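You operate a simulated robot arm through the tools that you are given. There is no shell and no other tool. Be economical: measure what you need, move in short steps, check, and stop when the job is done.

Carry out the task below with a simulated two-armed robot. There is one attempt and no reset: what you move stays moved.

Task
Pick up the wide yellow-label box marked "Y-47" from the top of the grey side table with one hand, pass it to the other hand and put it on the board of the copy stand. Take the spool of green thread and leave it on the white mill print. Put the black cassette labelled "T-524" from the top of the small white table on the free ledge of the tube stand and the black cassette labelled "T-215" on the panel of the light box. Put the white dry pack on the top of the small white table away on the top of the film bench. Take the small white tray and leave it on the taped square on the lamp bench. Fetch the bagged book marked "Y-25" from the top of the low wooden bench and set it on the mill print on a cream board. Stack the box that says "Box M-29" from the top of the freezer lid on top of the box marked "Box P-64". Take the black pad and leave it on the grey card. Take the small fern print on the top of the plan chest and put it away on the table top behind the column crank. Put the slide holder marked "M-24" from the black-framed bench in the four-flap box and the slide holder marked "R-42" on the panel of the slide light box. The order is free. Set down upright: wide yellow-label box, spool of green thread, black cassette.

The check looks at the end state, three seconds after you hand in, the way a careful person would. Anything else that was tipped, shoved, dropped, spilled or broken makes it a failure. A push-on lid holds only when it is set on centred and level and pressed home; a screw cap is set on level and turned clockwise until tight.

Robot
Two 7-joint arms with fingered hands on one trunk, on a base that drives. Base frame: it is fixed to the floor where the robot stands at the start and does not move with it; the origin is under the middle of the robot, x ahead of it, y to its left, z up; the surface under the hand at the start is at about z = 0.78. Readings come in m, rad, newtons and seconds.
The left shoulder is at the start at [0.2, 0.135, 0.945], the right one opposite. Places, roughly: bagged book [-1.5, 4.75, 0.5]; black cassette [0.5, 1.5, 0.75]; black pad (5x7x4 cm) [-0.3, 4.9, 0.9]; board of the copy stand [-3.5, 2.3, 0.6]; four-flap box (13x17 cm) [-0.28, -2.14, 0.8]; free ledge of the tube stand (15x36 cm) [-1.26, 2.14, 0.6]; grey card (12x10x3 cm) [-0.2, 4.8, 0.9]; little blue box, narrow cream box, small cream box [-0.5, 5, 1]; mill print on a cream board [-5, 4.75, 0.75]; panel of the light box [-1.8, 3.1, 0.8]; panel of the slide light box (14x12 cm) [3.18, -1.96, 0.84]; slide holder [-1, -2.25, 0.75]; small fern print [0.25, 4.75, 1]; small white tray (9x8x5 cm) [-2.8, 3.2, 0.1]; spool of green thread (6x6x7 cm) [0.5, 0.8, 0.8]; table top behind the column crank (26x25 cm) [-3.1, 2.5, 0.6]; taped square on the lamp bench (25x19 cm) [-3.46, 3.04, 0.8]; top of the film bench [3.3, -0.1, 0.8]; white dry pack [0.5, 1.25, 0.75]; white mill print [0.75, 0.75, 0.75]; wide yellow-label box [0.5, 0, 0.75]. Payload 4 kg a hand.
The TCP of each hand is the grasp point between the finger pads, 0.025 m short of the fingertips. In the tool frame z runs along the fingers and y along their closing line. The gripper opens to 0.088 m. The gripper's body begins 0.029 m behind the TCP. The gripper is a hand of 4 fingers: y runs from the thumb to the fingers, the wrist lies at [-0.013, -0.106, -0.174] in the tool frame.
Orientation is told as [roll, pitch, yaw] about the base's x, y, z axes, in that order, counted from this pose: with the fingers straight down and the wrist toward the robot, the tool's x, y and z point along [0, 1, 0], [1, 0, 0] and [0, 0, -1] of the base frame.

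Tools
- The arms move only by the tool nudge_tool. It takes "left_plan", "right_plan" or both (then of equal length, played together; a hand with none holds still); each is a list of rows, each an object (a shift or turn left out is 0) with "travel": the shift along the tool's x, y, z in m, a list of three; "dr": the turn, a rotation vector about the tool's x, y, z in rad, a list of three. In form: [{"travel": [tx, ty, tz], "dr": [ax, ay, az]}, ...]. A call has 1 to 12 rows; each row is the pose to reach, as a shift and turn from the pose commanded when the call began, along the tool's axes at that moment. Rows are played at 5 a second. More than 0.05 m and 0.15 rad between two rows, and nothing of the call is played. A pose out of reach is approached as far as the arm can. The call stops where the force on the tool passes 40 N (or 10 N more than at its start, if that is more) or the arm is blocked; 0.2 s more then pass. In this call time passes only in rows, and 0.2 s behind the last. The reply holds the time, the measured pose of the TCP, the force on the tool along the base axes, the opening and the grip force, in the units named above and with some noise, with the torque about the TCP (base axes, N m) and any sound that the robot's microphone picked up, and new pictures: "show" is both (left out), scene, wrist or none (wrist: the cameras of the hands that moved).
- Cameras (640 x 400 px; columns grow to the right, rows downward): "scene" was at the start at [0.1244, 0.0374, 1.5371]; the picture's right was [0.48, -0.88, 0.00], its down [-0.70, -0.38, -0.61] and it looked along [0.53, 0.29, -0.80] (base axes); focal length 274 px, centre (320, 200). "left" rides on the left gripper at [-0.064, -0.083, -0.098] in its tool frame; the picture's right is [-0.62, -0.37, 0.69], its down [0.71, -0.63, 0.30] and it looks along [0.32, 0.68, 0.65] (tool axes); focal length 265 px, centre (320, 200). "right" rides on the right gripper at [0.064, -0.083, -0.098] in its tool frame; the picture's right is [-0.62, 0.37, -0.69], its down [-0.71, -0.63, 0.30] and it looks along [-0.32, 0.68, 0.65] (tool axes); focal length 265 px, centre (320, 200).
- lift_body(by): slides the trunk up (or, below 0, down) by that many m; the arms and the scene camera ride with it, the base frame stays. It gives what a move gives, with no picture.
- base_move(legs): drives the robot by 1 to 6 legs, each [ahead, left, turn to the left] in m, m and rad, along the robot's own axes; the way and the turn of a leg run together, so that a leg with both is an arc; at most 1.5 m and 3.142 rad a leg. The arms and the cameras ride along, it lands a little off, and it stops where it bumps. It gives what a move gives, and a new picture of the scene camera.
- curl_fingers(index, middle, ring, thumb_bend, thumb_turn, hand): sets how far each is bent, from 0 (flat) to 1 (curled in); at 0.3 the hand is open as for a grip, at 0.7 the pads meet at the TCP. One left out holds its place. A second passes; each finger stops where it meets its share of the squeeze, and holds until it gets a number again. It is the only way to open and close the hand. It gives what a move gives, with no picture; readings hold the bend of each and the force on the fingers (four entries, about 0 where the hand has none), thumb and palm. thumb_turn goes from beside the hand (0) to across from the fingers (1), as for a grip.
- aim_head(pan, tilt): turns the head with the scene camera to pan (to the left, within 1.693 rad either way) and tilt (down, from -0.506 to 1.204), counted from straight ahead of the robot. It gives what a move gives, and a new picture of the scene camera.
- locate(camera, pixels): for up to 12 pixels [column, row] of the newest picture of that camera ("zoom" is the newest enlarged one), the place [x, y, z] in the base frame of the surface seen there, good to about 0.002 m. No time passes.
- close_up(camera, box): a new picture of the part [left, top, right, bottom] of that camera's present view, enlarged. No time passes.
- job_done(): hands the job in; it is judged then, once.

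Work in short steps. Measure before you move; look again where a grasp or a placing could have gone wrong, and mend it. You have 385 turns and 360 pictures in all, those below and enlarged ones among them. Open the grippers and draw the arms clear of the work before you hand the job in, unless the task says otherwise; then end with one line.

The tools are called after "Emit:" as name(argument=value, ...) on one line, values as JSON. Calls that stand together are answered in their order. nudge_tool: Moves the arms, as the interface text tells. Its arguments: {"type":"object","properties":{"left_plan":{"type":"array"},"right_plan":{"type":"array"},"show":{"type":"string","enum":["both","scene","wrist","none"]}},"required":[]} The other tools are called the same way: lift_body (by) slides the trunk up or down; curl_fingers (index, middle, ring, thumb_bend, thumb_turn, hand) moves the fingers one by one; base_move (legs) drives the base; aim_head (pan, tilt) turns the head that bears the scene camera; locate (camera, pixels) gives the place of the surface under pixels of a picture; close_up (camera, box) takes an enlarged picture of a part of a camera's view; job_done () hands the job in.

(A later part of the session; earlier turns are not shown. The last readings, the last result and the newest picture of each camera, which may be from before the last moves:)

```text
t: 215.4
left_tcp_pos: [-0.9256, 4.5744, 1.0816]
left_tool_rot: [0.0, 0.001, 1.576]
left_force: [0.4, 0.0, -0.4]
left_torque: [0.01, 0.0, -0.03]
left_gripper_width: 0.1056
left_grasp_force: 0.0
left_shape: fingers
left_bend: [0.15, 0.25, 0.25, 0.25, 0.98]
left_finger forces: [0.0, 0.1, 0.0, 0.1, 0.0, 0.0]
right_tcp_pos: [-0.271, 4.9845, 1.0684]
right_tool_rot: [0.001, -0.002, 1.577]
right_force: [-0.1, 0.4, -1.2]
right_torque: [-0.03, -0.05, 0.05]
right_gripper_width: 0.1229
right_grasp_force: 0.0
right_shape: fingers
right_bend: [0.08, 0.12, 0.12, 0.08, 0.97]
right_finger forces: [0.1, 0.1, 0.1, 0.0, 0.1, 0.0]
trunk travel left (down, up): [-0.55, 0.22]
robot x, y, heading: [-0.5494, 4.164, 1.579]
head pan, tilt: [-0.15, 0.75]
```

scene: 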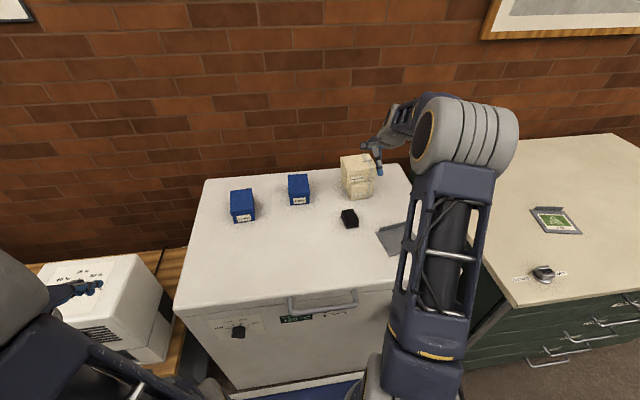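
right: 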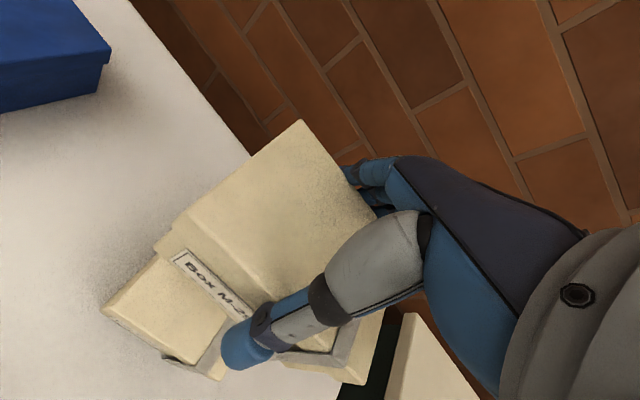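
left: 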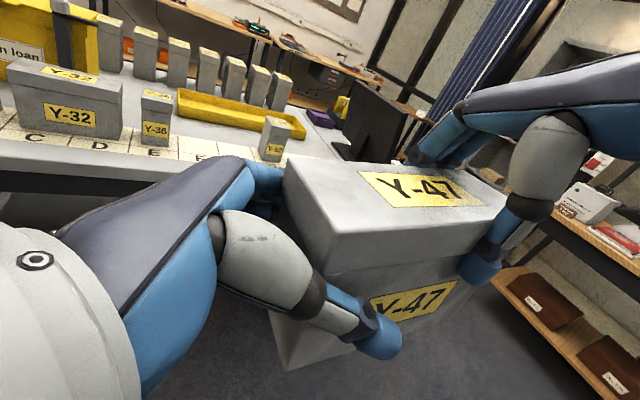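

The stack stands. Next I move above the black pad (centre ≈ (−0.346,4.925)) and look with the wrist camera.

Emit:
nudge_tool(right_plan=[{"travel": [0.036, -0.03, 0]}, {"travel": [0.072, -0.06, 0.01]}, {"travel": [0.072, -0.06, 0.05]}, {"travel": [0.072, -0.06, 0.09]}], show="wrist")

Emit:
close_up(camera="right", box=[160, 150, 420, 400])

```text
t: 216.4
left_tcp_pos: [-0.9271, 4.5756, 1.0824]
left_tool_rot: [0.0, -0.001, 1.576]
left_force: [0.0, -0.9, 0.5]
left_torque: [-0.01, -0.01, 0.01]
left_gripper_width: 0.1057
left_grasp_force: 0.0
left_shape: fingers
left_bend: [0.15, 0.25, 0.25, 0.25, 0.98]
left_finger forces: [0.1, 0.0, 0.1, 0.1, 0.0, 0.0]
right_tcp_pos: [-0.3423, 4.9232, 0.9761]
right_tool_rot: [-0.002, -0.002, 1.576]
right_force: [0.4, 0.0, -0.1]
right_torque: [-0.05, 0.01, 0.03]
right_gripper_width: 0.1226
right_grasp_force: 0.0
right_shape: fingers
right_bend: [0.08, 0.12, 0.12, 0.08, 0.97]
right_finger forces: [0.1, 0.0, 0.0, 0.0, 0.0, 0.0]
trunk travel left (down, up): [-0.55, 0.22]
robot x, y, heading: [-0.5504, 4.1694, 1.581]
head pan, tilt: [-0.15, 0.75]
```

right: 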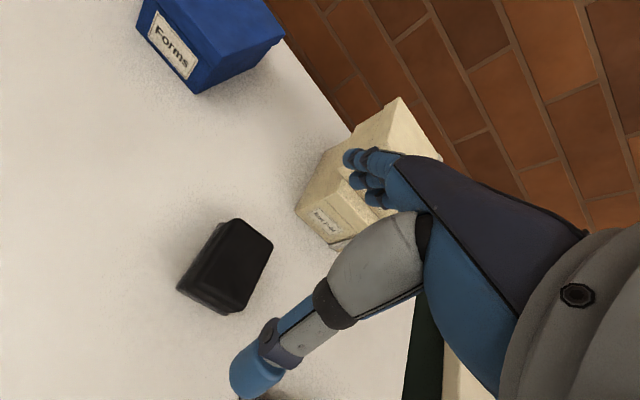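

```text
1.60 times, centred on (290, 275) of right
```

zoom: 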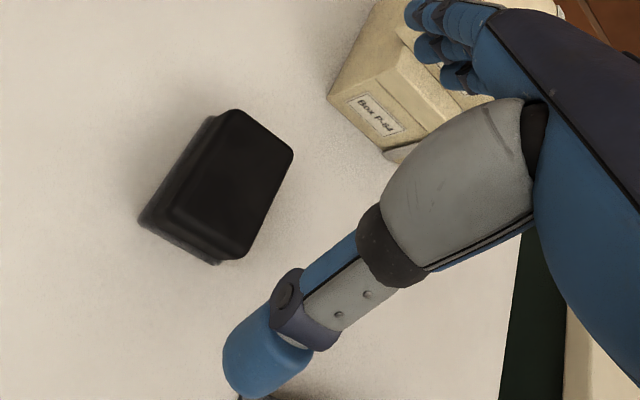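

I measure the pad's corners and set the fingers narrower to stay clear of P-64.

Emit:
locate(camera="zoom", pixels=[[228, 118], [288, 155], [245, 245], [170, 215], [145, 222], [212, 258], [228, 175]])

Emit:
curl_fingers(hand="right", index=0.25, middle=0.25, ring=0.25, thumb_bend=0.2)

```text
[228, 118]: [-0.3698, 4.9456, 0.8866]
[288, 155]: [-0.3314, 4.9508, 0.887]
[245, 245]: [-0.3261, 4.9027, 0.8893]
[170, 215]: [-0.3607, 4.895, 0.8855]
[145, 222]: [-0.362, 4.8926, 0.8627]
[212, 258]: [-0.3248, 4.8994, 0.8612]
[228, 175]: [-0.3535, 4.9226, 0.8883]
```

```text
t: 217.4
left_tcp_pos: [-0.9262, 4.5747, 1.083]
left_tool_rot: [0.0, 0.001, 1.576]
left_force: [0.0, 0.1, 0.0]
left_torque: [0.04, -0.03, 0.02]
left_gripper_width: 0.1059
left_grasp_force: 0.1
left_shape: fingers
left_bend: [0.15, 0.25, 0.25, 0.25, 0.98]
left_finger forces: [0.0, 0.0, 0.1, 0.1, 0.0, 0.0]
right_tcp_pos: [-0.3438, 4.9243, 0.977]
right_tool_rot: [0.0, 0.0, 1.577]
right_force: [0.7, 0.0, 0.0]
right_torque: [-0.02, -0.01, 0.0]
right_gripper_width: 0.0981
right_grasp_force: 0.0
right_shape: fingers
right_bend: [0.25, 0.25, 0.25, 0.2, 0.97]
right_finger forces: [0.0, 0.1, 0.0, 0.1, 0.1, 0.0]
trunk travel left (down, up): [-0.55, 0.22]
robot x, y, heading: [-0.5491, 4.1702, 1.579]
head pan, tilt: [-0.15, 0.75]
```

I turn 0.12 rad to match, descend to TCP z≈0.883 and close.

Emit:
nudge_tool(right_plan=[{"travel": [0.0, 0, 0.03], "dr": [0, 0, -0.12]}, {"travel": [0.0, 0, 0.065], "dr": [0, 0, -0.12]}, {"travel": [0.0, 0, 0.0935], "dr": [0, 0, -0.12]}], show="none")

Emit:
curl_fingers(hand="right", index=0.65, middle=0.65, ring=0.65, thumb_bend=0.65)

Emit:
nudge_tool(right_plan=[{"travel": [0, 0, -0.03]}, {"travel": [0, 0, -0.07]}], show="wrist")

```text
t: 218.2
left_tcp_pos: [-0.9252, 4.5749, 1.0824]
left_tool_rot: [0.002, 0.002, 1.576]
left_force: [0.7, -0.8, 0.6]
left_torque: [0.03, -0.02, 0.02]
left_gripper_width: 0.1059
left_grasp_force: 0.0
left_shape: fingers
left_bend: [0.15, 0.25, 0.25, 0.25, 0.98]
left_finger forces: [0.1, 0.0, 0.0, 0.1, 0.1, 0.0]
right_tcp_pos: [-0.3433, 4.9254, 0.8842]
right_tool_rot: [0.001, -0.002, 1.696]
right_force: [-0.3, -1.0, 1.4]
right_torque: [-0.01, -0.02, 0.02]
right_gripper_width: 0.0983
right_grasp_force: 0.1
right_shape: fingers
right_bend: [0.25, 0.25, 0.25, 0.2, 0.97]
right_finger forces: [0.0, 0.0, 0.1, 0.0, 0.1, 0.0]
trunk travel left (down, up): [-0.55, 0.22]
robot x, y, heading: [-0.5508, 4.1696, 1.579]
head pan, tilt: [-0.15, 0.75]
```

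```text
t: 219.2
left_tcp_pos: [-0.9257, 4.5748, 1.0822]
left_tool_rot: [-0.001, 0.0, 1.577]
left_force: [-0.1, 0.0, -0.1]
left_torque: [0.05, 0.0, 0.02]
left_gripper_width: 0.1059
left_grasp_force: 0.0
left_shape: fingers
left_bend: [0.15, 0.25, 0.25, 0.25, 0.98]
left_finger forces: [0.0, 0.0, 0.0, 0.1, 0.0, 0.0]
right_tcp_pos: [-0.343, 4.9249, 0.8846]
right_tool_rot: [0.002, -0.003, 1.697]
right_force: [-0.1, -1.2, 9.5]
right_torque: [0.33, -0.05, 0.0]
right_gripper_width: 0.0583
right_grasp_force: 27.2
right_shape: fingers
right_bend: [0.4, 0.47, 0.64, 0.49, 0.96]
right_finger forces: [13.5, 18.0, 0.6, 0.0, 23.4, 0.0]
trunk travel left (down, up): [-0.55, 0.22]
robot x, y, heading: [-0.5469, 4.171, 1.575]
head pan, tilt: [-0.15, 0.75]
```

```text
t: 219.8
left_tcp_pos: [-0.9268, 4.5745, 1.0825]
left_tool_rot: [0.001, 0.0, 1.575]
left_force: [0.4, -0.1, -0.5]
left_torque: [-0.05, 0.0, 0.0]
left_gripper_width: 0.1055
left_grasp_force: 0.1
left_shape: fingers
left_bend: [0.15, 0.25, 0.25, 0.25, 0.98]
left_finger forces: [0.0, 0.0, 0.0, 0.1, 0.0, 0.0]
right_tcp_pos: [-0.3449, 4.9241, 0.9534]
right_tool_rot: [0.0, 0.001, 1.694]
right_force: [0.2, 0.3, -0.3]
right_torque: [-0.01, -0.02, 0.01]
right_gripper_width: 0.0584
right_grasp_force: 22.4
right_shape: fingers
right_bend: [0.4, 0.47, 0.64, 0.5, 0.96]
right_finger forces: [13.9, 7.9, 0.4, 0.0, 22.5, 0.0]
trunk travel left (down, up): [-0.55, 0.22]
robot x, y, heading: [-0.5435, 4.1687, 1.575]
head pan, tilt: [-0.15, 0.75]
```

right: 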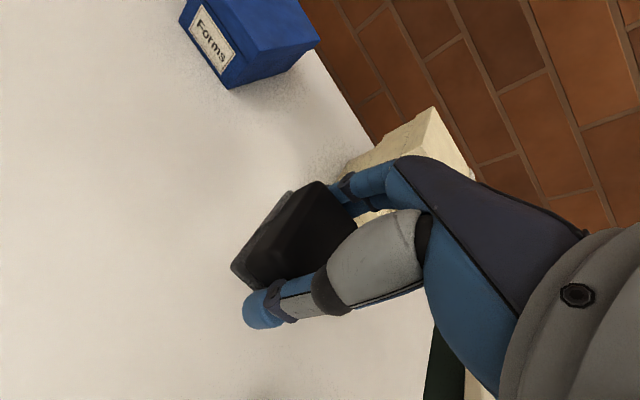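

Held. I carry it over toward the grey card and look there.

Emit:
nudge_tool(right_plan=[{"travel": [-0.03, -0.028, -0.01]}, {"travel": [-0.061, -0.055, -0.01]}, {"travel": [-0.092, -0.083, -0.01]}, {"travel": [-0.122, -0.111, -0.01]}], show="both")

```text
t: 220.8
left_tcp_pos: [-0.9249, 4.5751, 1.0814]
left_tool_rot: [0.0, 0.003, 1.576]
left_force: [-0.2, 0.5, -0.6]
left_torque: [0.03, -0.05, 0.0]
left_gripper_width: 0.1059
left_grasp_force: 0.2
left_shape: fingers
left_bend: [0.15, 0.25, 0.25, 0.25, 0.98]
left_finger forces: [0.0, 0.0, 0.0, 0.0, 0.0, 0.0]
right_tcp_pos: [-0.2098, 4.8294, 0.9633]
right_tool_rot: [0.0, -0.002, 1.697]
right_force: [0.0, 0.7, -0.2]
right_torque: [-0.02, 0.0, 0.03]
right_gripper_width: 0.0583
right_grasp_force: 22.5
right_shape: fingers
right_bend: [0.4, 0.47, 0.65, 0.5, 0.96]
right_finger forces: [13.9, 7.8, 0.4, 0.0, 22.5, 0.0]
trunk travel left (down, up): [-0.55, 0.22]
robot x, y, heading: [-0.5491, 4.1674, 1.58]
head pan, tilt: [-0.15, 0.75]
```

scene: 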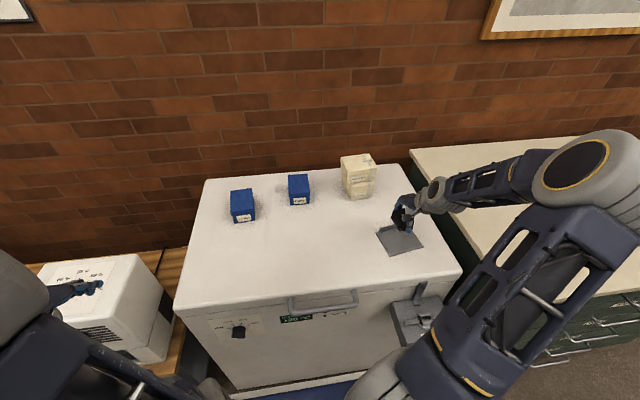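
right: 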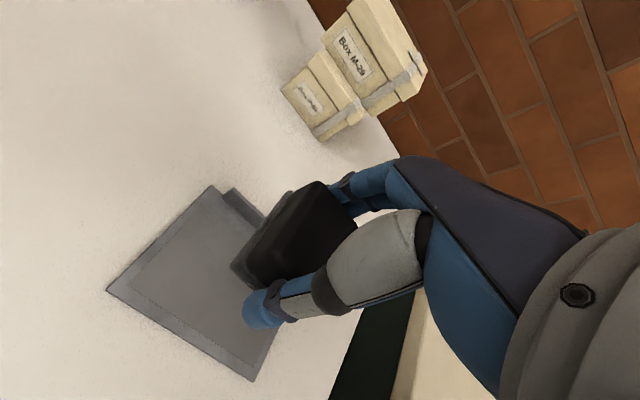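

I locate the card's corners and the pad's underside.

Emit:
locate(camera="right", pixels=[[112, 288], [251, 374], [210, 192], [200, 270], [232, 262], [285, 195], [250, 215], [280, 330]])

```text
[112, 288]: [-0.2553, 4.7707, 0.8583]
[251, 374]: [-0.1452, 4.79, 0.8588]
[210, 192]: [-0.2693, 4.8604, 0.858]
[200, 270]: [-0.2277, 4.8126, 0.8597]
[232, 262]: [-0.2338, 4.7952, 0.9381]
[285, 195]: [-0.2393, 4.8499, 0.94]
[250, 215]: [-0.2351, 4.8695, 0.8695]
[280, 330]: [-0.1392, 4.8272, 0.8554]
```

Card centre ≈ (−0.206,4.82). I shift 1 cm forward of the lip, lower onto it, release and retreat.

Emit:
nudge_tool(right_plan=[{"travel": [0, -0.012, 0.03]}, {"travel": [0, -0.012, 0.06]}, {"travel": [0, -0.012, 0.072]}, {"travel": [0, -0.012, 0.075]}], show="wrist")

Emit:
curl_fingers(hand="right", index=0.22, middle=0.22, ring=0.22, thumb_bend=0.2)

Emit:
nudge_tool(right_plan=[{"travel": [0, 0, -0.03]}, {"travel": [0, 0, -0.07]}, {"travel": [0, 0, -0.11]}, {"travel": [0, -0.04, -0.14]}], show="both")

```text
t: 221.8
left_tcp_pos: [-0.9252, 4.5753, 1.0815]
left_tool_rot: [0.0, 0.0, 1.576]
left_force: [0.3, 0.3, 0.6]
left_torque: [0.01, -0.01, -0.04]
left_gripper_width: 0.106
left_grasp_force: 0.0
left_shape: fingers
left_bend: [0.15, 0.25, 0.25, 0.25, 0.98]
left_finger forces: [0.0, 0.0, 0.1, 0.0, 0.0, 0.1]
right_tcp_pos: [-0.206, 4.818, 0.8898]
right_tool_rot: [0.0, 0.0, 1.694]
right_force: [0.5, -1.6, 4.6]
right_torque: [0.13, -0.02, -0.05]
right_gripper_width: 0.0585
right_grasp_force: 25.1
right_shape: fingers
right_bend: [0.4, 0.47, 0.65, 0.5, 0.96]
right_finger forces: [13.5, 12.3, 0.5, 0.0, 23.2, 0.0]
trunk travel left (down, up): [-0.55, 0.22]
robot x, y, heading: [-0.5471, 4.169, 1.579]
head pan, tilt: [-0.15, 0.75]
```

right: 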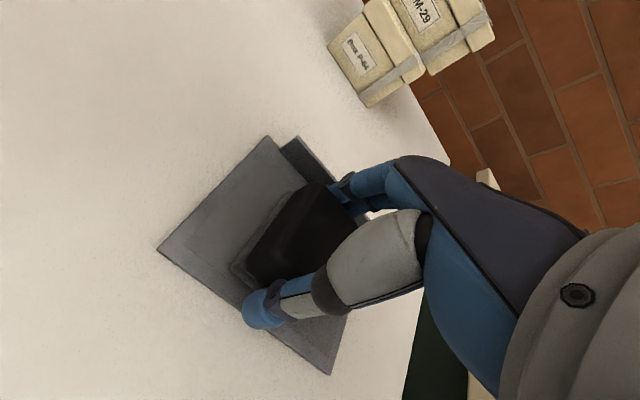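

```text
t: 222.8
left_tcp_pos: [-0.9269, 4.5743, 1.0824]
left_tool_rot: [0.001, 0.003, 1.576]
left_force: [1.2, 0.0, -0.1]
left_torque: [0.0, 0.01, 0.01]
left_gripper_width: 0.1055
left_grasp_force: 0.1
left_shape: fingers
left_bend: [0.15, 0.25, 0.25, 0.25, 0.98]
left_finger forces: [0.0, 0.0, 0.0, 0.0, 0.0, 0.1]
right_tcp_pos: [-0.2077, 4.8186, 0.8886]
right_tool_rot: [0.001, 0.0, 1.697]
right_force: [-0.3, 0.1, -0.1]
right_torque: [-0.04, 0.0, -0.05]
right_gripper_width: 0.1008
right_grasp_force: 0.5
right_shape: fingers
right_bend: [0.22, 0.22, 0.22, 0.2, 0.97]
right_finger forces: [0.0, 0.3, 0.0, 0.1, 0.0, 0.1]
trunk travel left (down, up): [-0.55, 0.22]
robot x, y, heading: [-0.5487, 4.1685, 1.578]
head pan, tilt: [-0.15, 0.75]
```

```text
t: 223.8
left_tcp_pos: [-0.9264, 4.5756, 1.0814]
left_tool_rot: [0.001, 0.003, 1.576]
left_force: [-0.3, 0.3, -0.1]
left_torque: [0.01, 0.02, -0.05]
left_gripper_width: 0.106
left_grasp_force: 0.0
left_shape: fingers
left_bend: [0.15, 0.25, 0.25, 0.25, 0.98]
left_finger forces: [0.0, 0.0, 0.0, 0.0, 0.0, 0.0]
right_tcp_pos: [-0.2021, 4.7767, 1.0289]
right_tool_rot: [0.0, -0.001, 1.697]
right_force: [0.4, -1.3, -0.4]
right_torque: [0.02, 0.0, -0.03]
right_gripper_width: 0.101
right_grasp_force: 0.1
right_shape: fingers
right_bend: [0.22, 0.22, 0.22, 0.2, 0.97]
right_finger forces: [0.0, 0.1, 0.0, 0.0, 0.1, 0.2]
trunk travel left (down, up): [-0.55, 0.22]
robot x, y, heading: [-0.547, 4.1674, 1.578]
head pan, tilt: [-0.15, 0.75]
```

scene: 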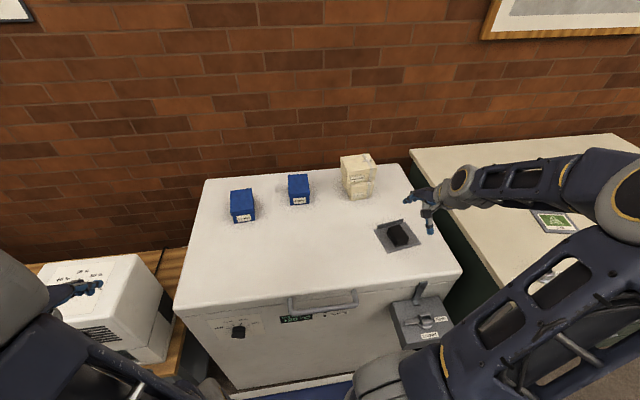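
right: 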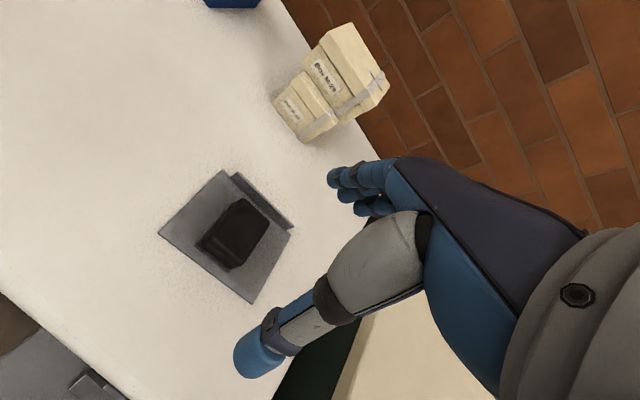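

The pad lies on the card. Next, the fern print on the plan chest: I slide right and look at it.

Emit:
base_move(legs=[[-0.05, -0.55, 0]])

Emit:
close_up(camera="scene", box=[280, 170, 480, 300])

```text
t: 227.0
left_tcp_pos: [-0.3691, 4.5273, 1.0824]
left_tool_rot: [-0.001, 0.002, 1.58]
left_force: [-1.0, 0.7, 0.7]
left_torque: [-0.03, 0.0, -0.02]
left_gripper_width: 0.1058
left_grasp_force: 0.2
left_shape: fingers
left_bend: [0.15, 0.25, 0.25, 0.25, 0.98]
left_finger forces: [0.0, 0.1, 0.0, 0.1, 0.0, 0.1]
right_tcp_pos: [0.3541, 4.7353, 1.0298]
right_tool_rot: [-0.001, 0.0, 1.698]
right_force: [-0.4, 0.4, 0.8]
right_torque: [-0.01, -0.01, -0.03]
right_gripper_width: 0.101
right_grasp_force: 0.0
right_shape: fingers
right_bend: [0.22, 0.22, 0.22, 0.2, 0.97]
right_finger forces: [0.0, 0.0, 0.1, 0.0, 0.1, 0.1]
trunk travel left (down, up): [-0.55, 0.22]
robot x, y, heading: [0.0094, 4.1252, 1.584]
head pan, tilt: [-0.15, 0.75]
```

scene: 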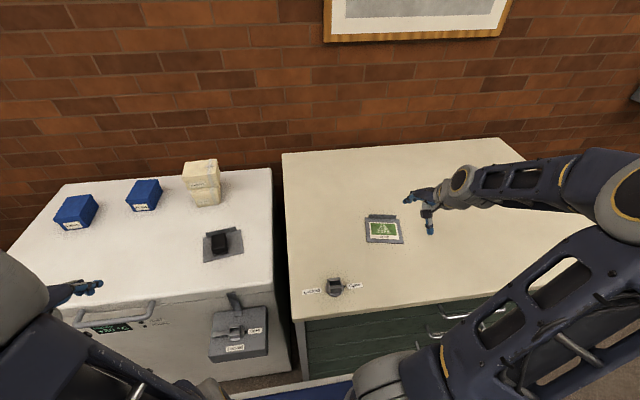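

```text
3.08 times, centred on (380, 235) of scene
```

zoom: 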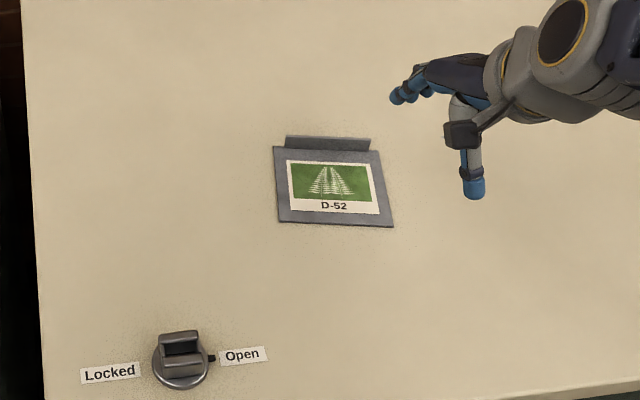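

The print has an upright lip at its back edge to pinch. I measure it.

Emit:
locate(camera="zoom", pixels=[[286, 137], [370, 140], [288, 148], [368, 151], [275, 148], [380, 152], [280, 220], [392, 225], [328, 143], [335, 185], [450, 300]])

```text
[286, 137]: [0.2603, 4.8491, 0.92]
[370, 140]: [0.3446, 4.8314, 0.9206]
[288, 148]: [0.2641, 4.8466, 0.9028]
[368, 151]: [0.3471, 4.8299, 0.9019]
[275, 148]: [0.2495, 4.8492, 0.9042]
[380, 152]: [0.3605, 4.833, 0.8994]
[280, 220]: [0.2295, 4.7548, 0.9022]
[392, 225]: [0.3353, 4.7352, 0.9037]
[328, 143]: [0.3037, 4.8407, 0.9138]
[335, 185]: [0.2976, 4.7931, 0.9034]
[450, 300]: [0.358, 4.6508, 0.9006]
```

Lip centre ≈ (0.304,4.841), top z 0.921, yaw −0.2. I align the right hand above it.

Emit:
nudge_tool(right_plan=[{"travel": [0.01, 0.03, 0], "dr": [0, 0, 0.11]}, {"travel": [0.02, 0.06, 0], "dr": [0, 0, 0.22]}, {"travel": [0.03, 0.09, 0], "dr": [0, 0, 0.334]}, {"travel": [0.036, 0.1115, 0.03], "dr": [0, 0, 0.334]}, {"travel": [0.036, 0.1115, 0.06], "dr": [0, 0, 0.334]}], show="none")

Emit:
curl_fingers(hand="right", index=0.3, middle=0.3, ring=0.3, thumb_bend=0.3)

Emit:
close_up(camera="right", box=[60, 60, 460, 400])

```text
t: 228.2
left_tcp_pos: [-0.3681, 4.5289, 1.0819]
left_tool_rot: [0.0, 0.002, 1.581]
left_force: [0.3, 0.9, -0.5]
left_torque: [-0.01, 0.02, 0.01]
left_gripper_width: 0.106
left_grasp_force: 0.1
left_shape: fingers
left_bend: [0.15, 0.25, 0.25, 0.25, 0.98]
left_finger forces: [0.0, 0.0, 0.0, 0.1, 0.1, 0.0]
right_tcp_pos: [0.3029, 4.8415, 0.9694]
right_tool_rot: [-0.001, 0.0, 1.367]
right_force: [0.1, 0.5, -0.3]
right_torque: [0.0, -0.03, 0.0]
right_gripper_width: 0.1008
right_grasp_force: 0.0
right_shape: fingers
right_bend: [0.22, 0.22, 0.22, 0.2, 0.97]
right_finger forces: [0.0, 0.1, 0.1, 0.0, 0.0, 0.0]
trunk travel left (down, up): [-0.55, 0.22]
robot x, y, heading: [0.0091, 4.1233, 1.58]
head pan, tilt: [-0.15, 0.75]
```

```text
t: 229.2
left_tcp_pos: [-0.3688, 4.5299, 1.083]
left_tool_rot: [0.0, 0.002, 1.581]
left_force: [0.3, -1.2, 0.1]
left_torque: [0.04, 0.02, -0.02]
left_gripper_width: 0.1058
left_grasp_force: 0.1
left_shape: fingers
left_bend: [0.15, 0.25, 0.25, 0.25, 0.98]
left_finger forces: [0.0, 0.0, 0.1, 0.0, 0.0, 0.0]
right_tcp_pos: [0.3035, 4.8419, 0.9706]
right_tool_rot: [0.001, 0.0, 1.366]
right_force: [0.5, -0.1, 0.0]
right_torque: [0.01, -0.03, 0.0]
right_gripper_width: 0.0854
right_grasp_force: 0.1
right_shape: fingers
right_bend: [0.3, 0.3, 0.3, 0.3, 0.97]
right_finger forces: [0.0, 0.0, 0.1, 0.0, 0.0, 0.0]
trunk travel left (down, up): [-0.55, 0.22]
robot x, y, heading: [0.012, 4.1237, 1.583]
head pan, tilt: [-0.15, 0.75]
```

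```text
1.18 times, centred on (260, 230) of right
```

zoom: 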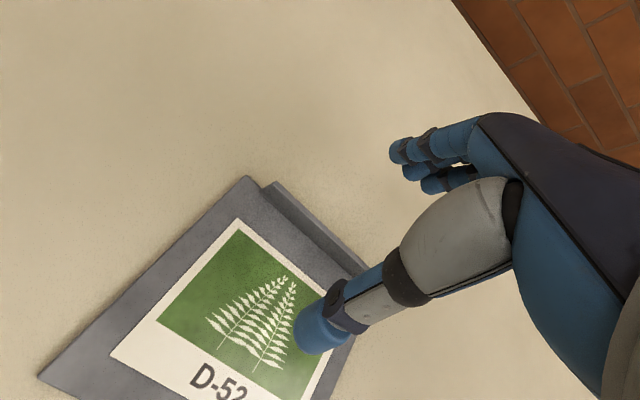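

I descend to z≈0.931 and pinch the lip.

Emit:
nudge_tool(right_plan=[{"travel": [0, 0, 0.02]}, {"travel": [0, 0, 0.039]}], show="none")

Emit:
curl_fingers(hand="right", index=0.8, middle=0.8, ring=0.8, thumb_bend=0.8)

Emit:
nudge_tool(right_plan=[{"travel": [0, 0, -0.02]}, {"travel": [0, 0, -0.05]}], show="wrist")

```text
t: 229.8
left_tcp_pos: [-0.3692, 4.5292, 1.0826]
left_tool_rot: [-0.001, 0.002, 1.582]
left_force: [0.5, 0.2, -0.7]
left_torque: [-0.02, -0.01, 0.03]
left_gripper_width: 0.1056
left_grasp_force: 0.0
left_shape: fingers
left_bend: [0.15, 0.25, 0.25, 0.25, 0.98]
left_finger forces: [0.0, 0.0, 0.0, 0.0, 0.0, 0.1]
right_tcp_pos: [0.3028, 4.8429, 0.9308]
right_tool_rot: [-0.002, -0.001, 1.367]
right_force: [-0.4, 0.0, 0.5]
right_torque: [0.04, 0.01, 0.05]
right_gripper_width: 0.0855
right_grasp_force: 0.1
right_shape: fingers
right_bend: [0.3, 0.3, 0.3, 0.3, 0.97]
right_finger forces: [0.0, 0.0, 0.1, 0.0, 0.0, 0.1]
trunk travel left (down, up): [-0.55, 0.22]
robot x, y, heading: [0.0104, 4.1251, 1.583]
head pan, tilt: [-0.15, 0.75]
```

```text
t: 230.8
left_tcp_pos: [-0.3678, 4.53, 1.0824]
left_tool_rot: [0.0, 0.001, 1.58]
left_force: [-0.4, -0.4, -0.1]
left_torque: [0.0, 0.01, -0.01]
left_gripper_width: 0.106
left_grasp_force: 0.1
left_shape: fingers
left_bend: [0.15, 0.25, 0.25, 0.25, 0.98]
left_finger forces: [0.0, 0.0, 0.0, 0.0, 0.0, 0.0]
right_tcp_pos: [0.3018, 4.8415, 0.93]
right_tool_rot: [0.0, -0.001, 1.366]
right_force: [0.9, -0.9, 0.5]
right_torque: [-0.05, 0.04, 0.0]
right_gripper_width: 0.0
right_grasp_force: 12.7
right_shape: fingers
right_bend: [0.74, 0.79, 0.8, 0.73, 0.94]
right_finger forces: [7.9, 2.4, 0.0, 0.0, 14.4, 0.1]
trunk travel left (down, up): [-0.55, 0.22]
robot x, y, heading: [0.0112, 4.1204, 1.585]
head pan, tilt: [-0.15, 0.75]
```

```text
t: 231.4
left_tcp_pos: [-0.3688, 4.5297, 1.0821]
left_tool_rot: [0.0, 0.002, 1.582]
left_force: [0.5, 0.9, -0.5]
left_torque: [0.01, -0.02, -0.02]
left_gripper_width: 0.106
left_grasp_force: 0.1
left_shape: fingers
left_bend: [0.15, 0.25, 0.25, 0.25, 0.98]
left_finger forces: [0.1, 0.0, 0.0, 0.0, 0.0, 0.1]
right_tcp_pos: [0.3025, 4.8406, 0.9786]
right_tool_rot: [0.0, 0.001, 1.366]
right_force: [-0.2, -0.1, 0.0]
right_torque: [-0.02, -0.02, 0.01]
right_gripper_width: 0.0001
right_grasp_force: 11.1
right_shape: fingers
right_bend: [0.75, 0.8, 0.8, 0.73, 0.94]
right_finger forces: [9.4, 1.3, 0.0, 0.1, 11.8, 0.1]
trunk travel left (down, up): [-0.55, 0.22]
robot x, y, heading: [0.0098, 4.1249, 1.58]
head pan, tilt: [-0.15, 0.75]
```

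right: 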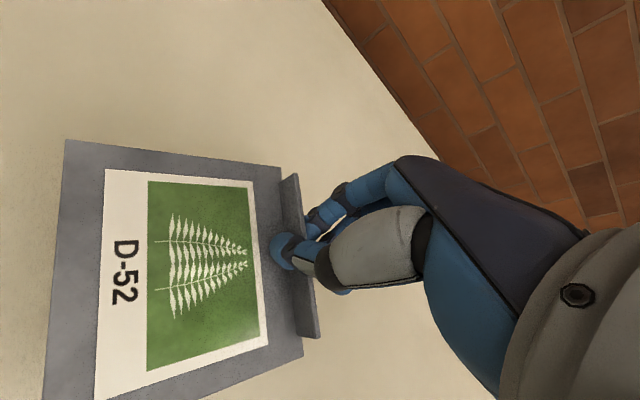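

It lifted. I check its tilt.

Emit:
locate(camera="right", pixels=[[70, 145], [275, 170], [300, 345], [55, 385], [200, 260], [285, 185], [310, 325]])

```text
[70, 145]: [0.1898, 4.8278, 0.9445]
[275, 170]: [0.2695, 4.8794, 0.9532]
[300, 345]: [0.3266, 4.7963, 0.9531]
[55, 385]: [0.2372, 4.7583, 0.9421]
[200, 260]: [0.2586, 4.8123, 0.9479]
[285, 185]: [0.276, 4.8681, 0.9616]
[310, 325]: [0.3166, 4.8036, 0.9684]
```

The print turned in the pinch but hangs nearly level and steady. I draw it in, then drive to the low bench to fetch the book with the left hand.

Emit:
nudge_tool(right_plan=[{"travel": [0, 0, -0.03]}, {"travel": [0, 0, -0.06]}, {"travel": [-0.007, -0.033, -0.08]}, {"travel": [-0.014, -0.066, -0.08]}, {"travel": [-0.02, -0.098, -0.08]}, {"travel": [-0.027, -0.131, -0.08]}, {"travel": [-0.034, -0.164, -0.08]}, {"travel": [-0.041, -0.196, -0.08]}], show="none")

Emit:
base_move(legs=[[-0.12, 0, 0], [0, 1.3, 0]])

Emit:
aim_head(pan=0.3, tilt=0.85)

```text
t: 233.2
left_tcp_pos: [-0.3696, 4.5298, 1.0826]
left_tool_rot: [0.0, 0.001, 1.58]
left_force: [-0.6, 0.2, -0.2]
left_torque: [-0.02, -0.06, 0.0]
left_gripper_width: 0.1058
left_grasp_force: 0.0
left_shape: fingers
left_bend: [0.15, 0.25, 0.25, 0.25, 0.98]
left_finger forces: [0.0, 0.1, 0.1, 0.1, 0.0, 0.0]
right_tcp_pos: [0.3019, 4.6622, 1.0631]
right_tool_rot: [0.0, 0.0, 1.369]
right_force: [0.0, -0.4, -0.2]
right_torque: [0.0, -0.02, 0.01]
right_gripper_width: 0.0
right_grasp_force: 10.8
right_shape: fingers
right_bend: [0.75, 0.8, 0.8, 0.73, 0.94]
right_finger forces: [9.3, 1.3, 0.1, 0.0, 11.4, 0.0]
right hand out of reach, approached as far as the arm can: row 8
trunk travel left (down, up): [-0.55, 0.22]
robot x, y, heading: [0.0109, 4.1228, 1.583]
head pan, tilt: [-0.15, 0.75]
```

```text
t: 240.6
left_tcp_pos: [-1.6731, 4.3986, 1.0813]
left_tool_rot: [-0.001, 0.002, 1.576]
left_force: [0.0, 0.3, -0.9]
left_torque: [0.02, 0.02, -0.02]
left_gripper_width: 0.1056
left_grasp_force: 0.1
left_shape: fingers
left_bend: [0.15, 0.25, 0.25, 0.25, 0.98]
left_finger forces: [0.0, 0.0, 0.0, 0.0, 0.0, 0.0]
right_tcp_pos: [-1.0018, 4.5283, 1.0632]
right_tool_rot: [-0.001, -0.002, 1.363]
right_force: [-0.9, -0.7, -0.2]
right_torque: [0.02, 0.0, 0.0]
right_gripper_width: 0.0
right_grasp_force: 11.7
right_shape: fingers
right_bend: [0.75, 0.8, 0.8, 0.73, 0.94]
right_finger forces: [9.4, 1.4, 0.1, 0.0, 11.4, 0.0]
trunk travel left (down, up): [-0.55, 0.22]
robot x, y, heading: [-1.2968, 3.989, 1.581]
head pan, tilt: [-0.15, 0.75]
```

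scene: 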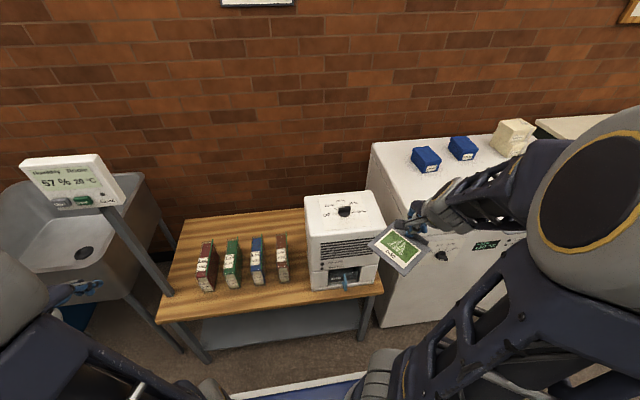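

```text
t: 241.5
left_tcp_pos: [-1.6733, 4.3987, 1.0822]
left_tool_rot: [0.001, 0.001, 1.576]
left_force: [0.6, 0.4, 0.7]
left_torque: [0.03, 0.02, -0.03]
left_gripper_width: 0.106
left_grasp_force: 0.0
left_shape: fingers
left_bend: [0.15, 0.25, 0.25, 0.25, 0.98]
left_finger forces: [0.1, 0.0, 0.0, 0.0, 0.0, 0.1]
right_tcp_pos: [-1.0021, 4.529, 1.0627]
right_tool_rot: [0.001, 0.0, 1.363]
right_force: [0.0, 0.2, -0.3]
right_torque: [-0.01, -0.01, 0.01]
right_gripper_width: 0.0
right_grasp_force: 11.0
right_shape: fingers
right_bend: [0.75, 0.8, 0.8, 0.73, 0.94]
right_finger forces: [9.3, 1.3, 0.1, 0.0, 11.4, 0.1]
trunk travel left (down, up): [-0.55, 0.22]
robot x, y, heading: [-1.2972, 3.9916, 1.575]
head pan, tilt: [0.3, 0.85]
```

scene: 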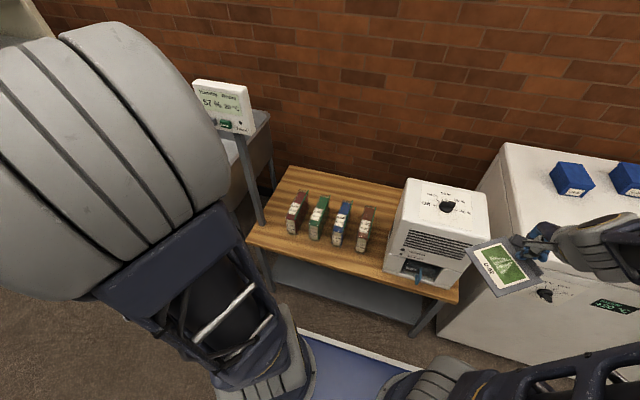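

I zoom on the four books to find "Y-25".

Emit:
close_up(camera="scene", box=[275, 180, 385, 260])

Emit:
close_up(camera="left", box=[0, 0, 640, 400])

```text
5.00 times, centred on (330, 220) of scene
```

zoom: 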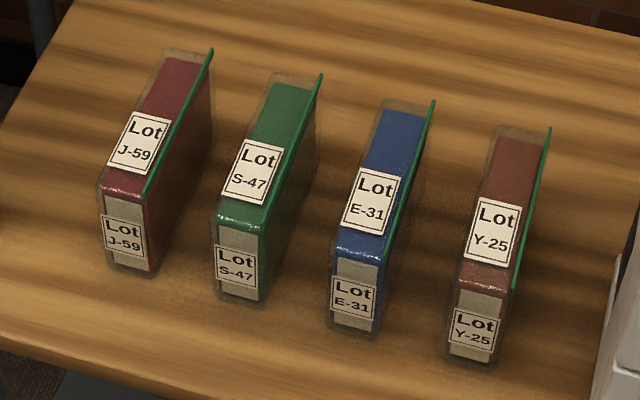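

```text
1.00 times, centred on (320, 200) of left (not enlarged: the box is as wide or as high as the picture)
```

zoom: 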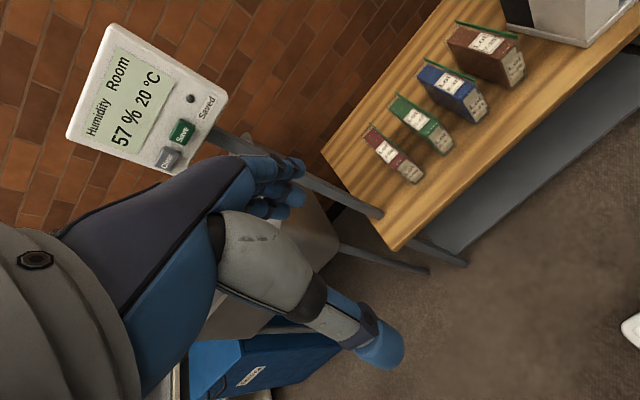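

Y-25 is the rightmost book. I measure it, its neighbour and the device beside it.

Emit:
locate(camera="scene", pixels=[[376, 208], [382, 208], [376, 234], [368, 234], [366, 250], [372, 251], [371, 225], [351, 240], [352, 228], [386, 265], [345, 256], [395, 240]])

```text
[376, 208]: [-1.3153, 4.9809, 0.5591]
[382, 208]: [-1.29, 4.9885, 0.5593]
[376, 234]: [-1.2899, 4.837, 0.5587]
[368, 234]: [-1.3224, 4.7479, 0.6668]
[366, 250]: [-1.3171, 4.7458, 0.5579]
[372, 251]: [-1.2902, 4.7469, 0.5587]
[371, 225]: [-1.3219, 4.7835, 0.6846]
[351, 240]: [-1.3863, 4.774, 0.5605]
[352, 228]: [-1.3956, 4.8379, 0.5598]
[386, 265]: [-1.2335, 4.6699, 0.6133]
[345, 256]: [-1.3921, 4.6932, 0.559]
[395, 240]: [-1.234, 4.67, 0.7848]
```

Book Y-25: x ≈ −1.325…−1.29, y 4.747…4.86, top z 0.685. I check where the humidity sign is before swinging the left hand over.

Emit:
locate(camera="scene", pixels=[[205, 90], [245, 95], [222, 125], [250, 180], [430, 200], [478, 200], [405, 185]])

```text
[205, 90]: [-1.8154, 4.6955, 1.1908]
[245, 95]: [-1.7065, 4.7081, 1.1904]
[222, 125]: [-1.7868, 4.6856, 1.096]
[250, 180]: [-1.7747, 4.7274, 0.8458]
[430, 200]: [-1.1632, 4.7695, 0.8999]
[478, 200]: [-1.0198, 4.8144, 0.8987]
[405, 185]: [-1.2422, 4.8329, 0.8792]
```

Sign stays left of the path. I swing the left hand diagonally over the book with a quarter turn (wrist to the left).

Emit:
nudge_tool(left_plan=[{"travel": [-0.0304, 0.0337, 0], "dr": [0, 0, 0.131]}, {"travel": [-0.0608, 0.0673, 0], "dr": [0, 0, 0.262]}, {"travel": [-0.0913, 0.101, 0], "dr": [0, 0, 0.393]}, {"travel": [-0.1217, 0.1347, 0], "dr": [0, 0, 0.523]}, {"travel": [-0.1521, 0.1683, 0], "dr": [0, 0, 0.654]}, {"travel": [-0.1825, 0.202, 0], "dr": [0, 0, 0.785]}, {"travel": [-0.2129, 0.2357, 0], "dr": [0, 0, 0.916]}, {"travel": [-0.2433, 0.2693, 0], "dr": [0, 0, 1.047]}, {"travel": [-0.2738, 0.303, 0], "dr": [0, 0, 1.178]}, {"travel": [-0.3042, 0.3367, 0], "dr": [0, 0, 1.309]}, {"travel": [-0.3346, 0.3703, 0], "dr": [0, 0, 1.44]}, {"travel": [-0.365, 0.404, 0], "dr": [0, 0, 1.571]}], show="both")

```text
t: 244.1
left_tcp_pos: [-1.3125, 4.8033, 1.0839]
left_tool_rot: [-0.003, 0.001, 0.005]
left_force: [0.0, 0.2, -0.3]
left_torque: [0.0, -0.02, 0.06]
left_gripper_width: 0.106
left_grasp_force: 0.0
left_shape: fingers
left_bend: [0.15, 0.25, 0.25, 0.25, 0.98]
left_finger forces: [0.0, 0.0, 0.0, 0.1, 0.0, 0.0]
right_tcp_pos: [-1.002, 4.5281, 1.0634]
right_tool_rot: [-0.001, -0.003, 1.362]
right_force: [0.4, -0.4, 0.1]
right_torque: [0.0, -0.01, 0.01]
right_gripper_width: 0.0001
right_grasp_force: 11.0
right_shape: fingers
right_bend: [0.75, 0.8, 0.8, 0.73, 0.94]
right_finger forces: [9.2, 1.2, 0.1, 0.1, 11.4, 0.0]
trunk travel left (down, up): [-0.55, 0.22]
robot x, y, heading: [-1.2928, 3.9901, 1.582]
head pan, tilt: [0.3, 0.85]
```

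scene: 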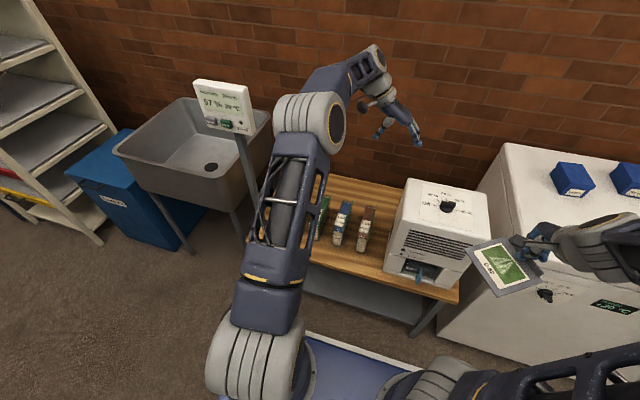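
left: 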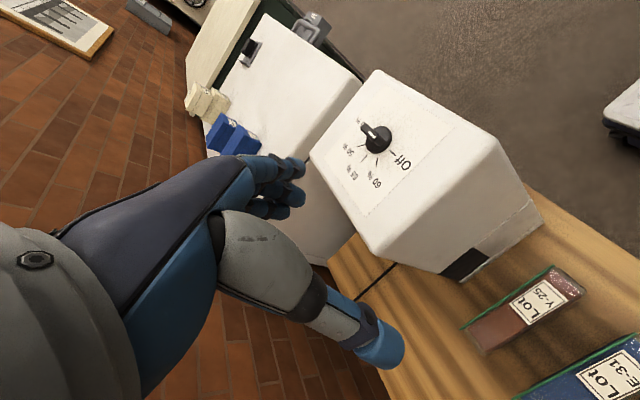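

I narrow the left fingers and lower the trunk 0.2 m, then look with the left camera.

Emit:
curl_fingers(hand="left", index=0.42, middle=0.42, ring=0.42, thumb_bend=0.38)

Emit:
lift_body(by=-0.22)

Emit:
close_up(camera="left", box=[0, 0, 640, 400])

Emit:
close_up(camera="scene", box=[280, 60, 520, 300])

```text
t: 245.1
left_tcp_pos: [-1.312, 4.8052, 1.0837]
left_tool_rot: [-0.002, -0.001, 0.004]
left_force: [0.3, -0.4, 0.1]
left_torque: [0.01, 0.01, 0.02]
left_gripper_width: 0.0642
left_grasp_force: 0.0
left_shape: fingers
left_bend: [0.42, 0.42, 0.42, 0.38, 0.98]
left_finger forces: [0.1, 0.0, 0.0, 0.0, 0.0, 0.0]
right_tcp_pos: [-1.0017, 4.5289, 1.0628]
right_tool_rot: [0.001, 0.001, 1.364]
right_force: [-0.6, -0.4, 0.1]
right_torque: [0.01, 0.02, 0.01]
right_gripper_width: 0.0002
right_grasp_force: 11.4
right_shape: fingers
right_bend: [0.75, 0.8, 0.8, 0.73, 0.94]
right_finger forces: [9.3, 1.3, 0.0, 0.0, 11.3, 0.1]
trunk travel left (down, up): [-0.55, 0.22]
robot x, y, heading: [-1.2998, 3.9945, 1.582]
head pan, tilt: [0.3, 0.85]
```

```text
t: 247.5
left_tcp_pos: [-1.3137, 4.8043, 0.864]
left_tool_rot: [-0.002, 0.0, 0.006]
left_force: [0.3, -0.8, -0.6]
left_torque: [0.0, 0.02, 0.01]
left_gripper_width: 0.0644
left_grasp_force: 0.1
left_shape: fingers
left_bend: [0.42, 0.42, 0.42, 0.38, 0.98]
left_finger forces: [0.0, 0.1, 0.0, 0.0, 0.0, 0.0]
right_tcp_pos: [-1.0021, 4.5292, 0.8422]
right_tool_rot: [0.001, 0.001, 1.363]
right_force: [-0.5, -0.3, -0.6]
right_torque: [0.02, -0.04, 0.01]
right_gripper_width: 0.0001
right_grasp_force: 10.9
right_shape: fingers
right_bend: [0.75, 0.8, 0.8, 0.73, 0.94]
right_finger forces: [9.2, 1.3, 0.0, 0.0, 11.4, 0.1]
trunk travel left (down, up): [-0.33, 0.44]
robot x, y, heading: [-1.2967, 3.989, 1.579]
head pan, tilt: [0.3, 0.85]
```

```text
1.00 times, centred on (320, 200) of left (not enlarged: the box is as wide or as high as the picture)
```

zoom: 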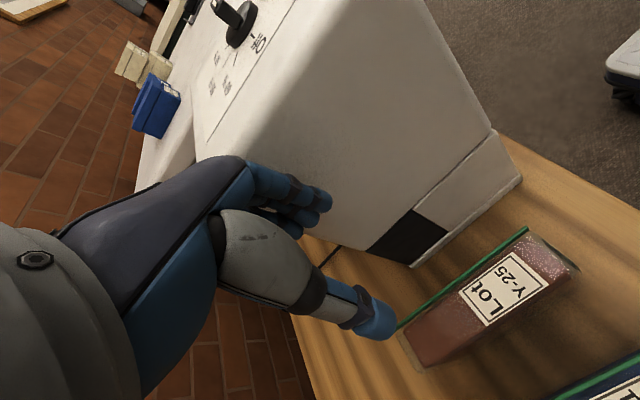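

```text
1.67 times, centred on (400, 180) of scene
```

zoom: 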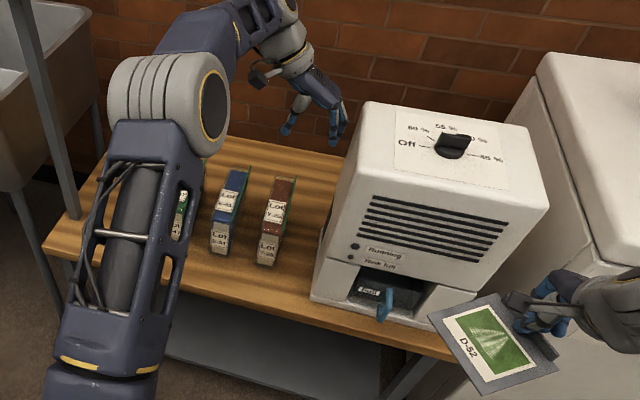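

I measure the book's top corners in the left view.

Emit:
locate(camera="left", pixels=[[525, 240], [565, 268], [412, 335], [430, 360], [490, 295], [510, 318], [470, 285]])

```text
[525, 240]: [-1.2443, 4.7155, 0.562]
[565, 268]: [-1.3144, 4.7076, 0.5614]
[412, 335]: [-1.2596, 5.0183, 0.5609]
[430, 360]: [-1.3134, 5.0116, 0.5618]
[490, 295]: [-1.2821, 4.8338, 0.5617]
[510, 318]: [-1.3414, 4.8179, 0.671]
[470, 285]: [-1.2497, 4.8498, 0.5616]
```

Those pixels were read against an older picture; I take a fresh close-up and locate in it.

Emit:
close_up(camera="left", box=[380, 200, 620, 390])

Emit:
locate(camera="zoom", pixels=[[385, 85], [480, 170], [95, 330], [135, 400], [300, 200], [250, 180], [370, 270], [60, 325]])

```text
2.11 times, centred on (500, 295) of left
```

zoom: 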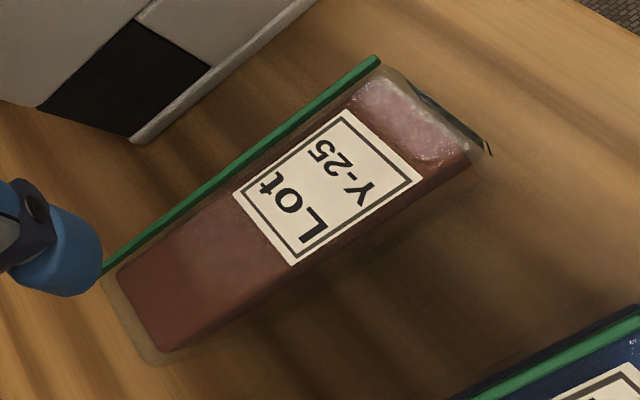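

```text
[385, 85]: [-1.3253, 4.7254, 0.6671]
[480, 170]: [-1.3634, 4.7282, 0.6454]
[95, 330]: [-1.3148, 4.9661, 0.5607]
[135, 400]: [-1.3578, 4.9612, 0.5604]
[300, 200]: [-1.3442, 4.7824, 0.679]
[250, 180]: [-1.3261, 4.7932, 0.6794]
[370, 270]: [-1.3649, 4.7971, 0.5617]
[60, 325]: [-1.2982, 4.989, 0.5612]
```

I get a few more points on its top edges.

Emit:
locate(camera="zoom", pixels=[[130, 270], [180, 340], [200, 260], [235, 195], [290, 262], [365, 75], [420, 180], [160, 235], [118, 262]])

```text
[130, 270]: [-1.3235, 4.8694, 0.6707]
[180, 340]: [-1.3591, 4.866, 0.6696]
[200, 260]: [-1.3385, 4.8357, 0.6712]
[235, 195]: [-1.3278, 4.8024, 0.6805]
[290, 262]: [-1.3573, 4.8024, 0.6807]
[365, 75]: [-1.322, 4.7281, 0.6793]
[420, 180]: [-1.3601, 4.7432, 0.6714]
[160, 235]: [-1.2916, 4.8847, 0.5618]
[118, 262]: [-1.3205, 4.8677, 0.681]
```

Book centre x≈−1.341, y≈4.80, thickness 4 cm, top 0.68. I shift over it, descend, and check before the last part.

Emit:
nudge_tool(left_plan=[{"travel": [-0.004, -0.0265, 0]}, {"travel": [-0.004, -0.0265, 0.045]}, {"travel": [-0.004, -0.0265, 0.09]}, {"travel": [-0.004, -0.0265, 0.135]}, {"travel": [-0.004, -0.0265, 0.155]}], show="wrist")

Emit:
close_up(camera="scene", box=[300, 100, 440, 240])

```text
t: 248.7
left_tcp_pos: [-1.3378, 4.8013, 0.7076]
left_tool_rot: [0.0, -0.001, 0.006]
left_force: [-0.7, 0.1, 0.0]
left_torque: [-0.03, 0.02, -0.01]
left_gripper_width: 0.0641
left_grasp_force: 0.0
left_shape: fingers
left_bend: [0.42, 0.42, 0.42, 0.38, 0.98]
left_finger forces: [0.0, 0.0, 0.0, 0.0, 0.0, 0.1]
right_tcp_pos: [-1.0021, 4.5284, 0.8418]
right_tool_rot: [0.0, -0.001, 1.363]
right_force: [0.2, -1.0, -0.3]
right_torque: [-0.01, -0.03, 0.01]
right_gripper_width: 0.0
right_grasp_force: 11.4
right_shape: fingers
right_bend: [0.75, 0.8, 0.8, 0.73, 0.94]
right_finger forces: [9.3, 1.3, 0.0, 0.1, 11.3, 0.1]
trunk travel left (down, up): [-0.33, 0.44]
robot x, y, heading: [-1.3002, 3.9917, 1.579]
head pan, tilt: [0.3, 0.85]
```

left: 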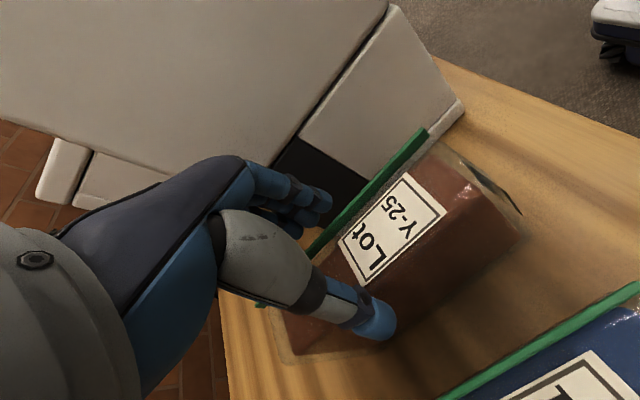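

```text
2.86 times, centred on (370, 170) of scene
```

zoom: 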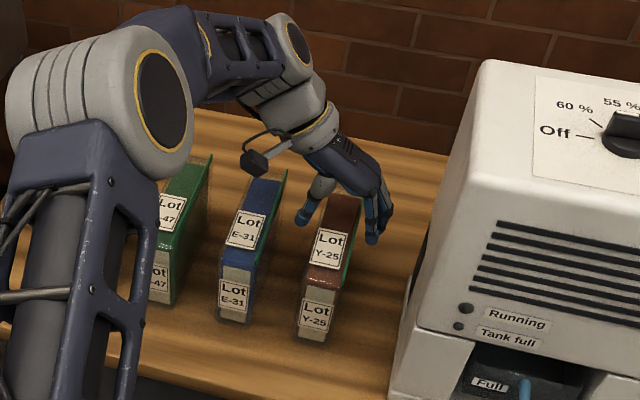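

I check thumb and finger positions relative to the book's sides.

Emit:
locate(camera="left", pixels=[[375, 325], [385, 310], [355, 305], [320, 205], [322, 195], [300, 225], [430, 190], [330, 260]])

```text
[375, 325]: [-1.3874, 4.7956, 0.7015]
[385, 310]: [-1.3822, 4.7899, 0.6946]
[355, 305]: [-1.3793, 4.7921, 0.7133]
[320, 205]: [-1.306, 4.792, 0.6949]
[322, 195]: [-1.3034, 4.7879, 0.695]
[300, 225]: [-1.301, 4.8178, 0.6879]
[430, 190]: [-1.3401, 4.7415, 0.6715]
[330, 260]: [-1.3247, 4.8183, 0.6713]
```

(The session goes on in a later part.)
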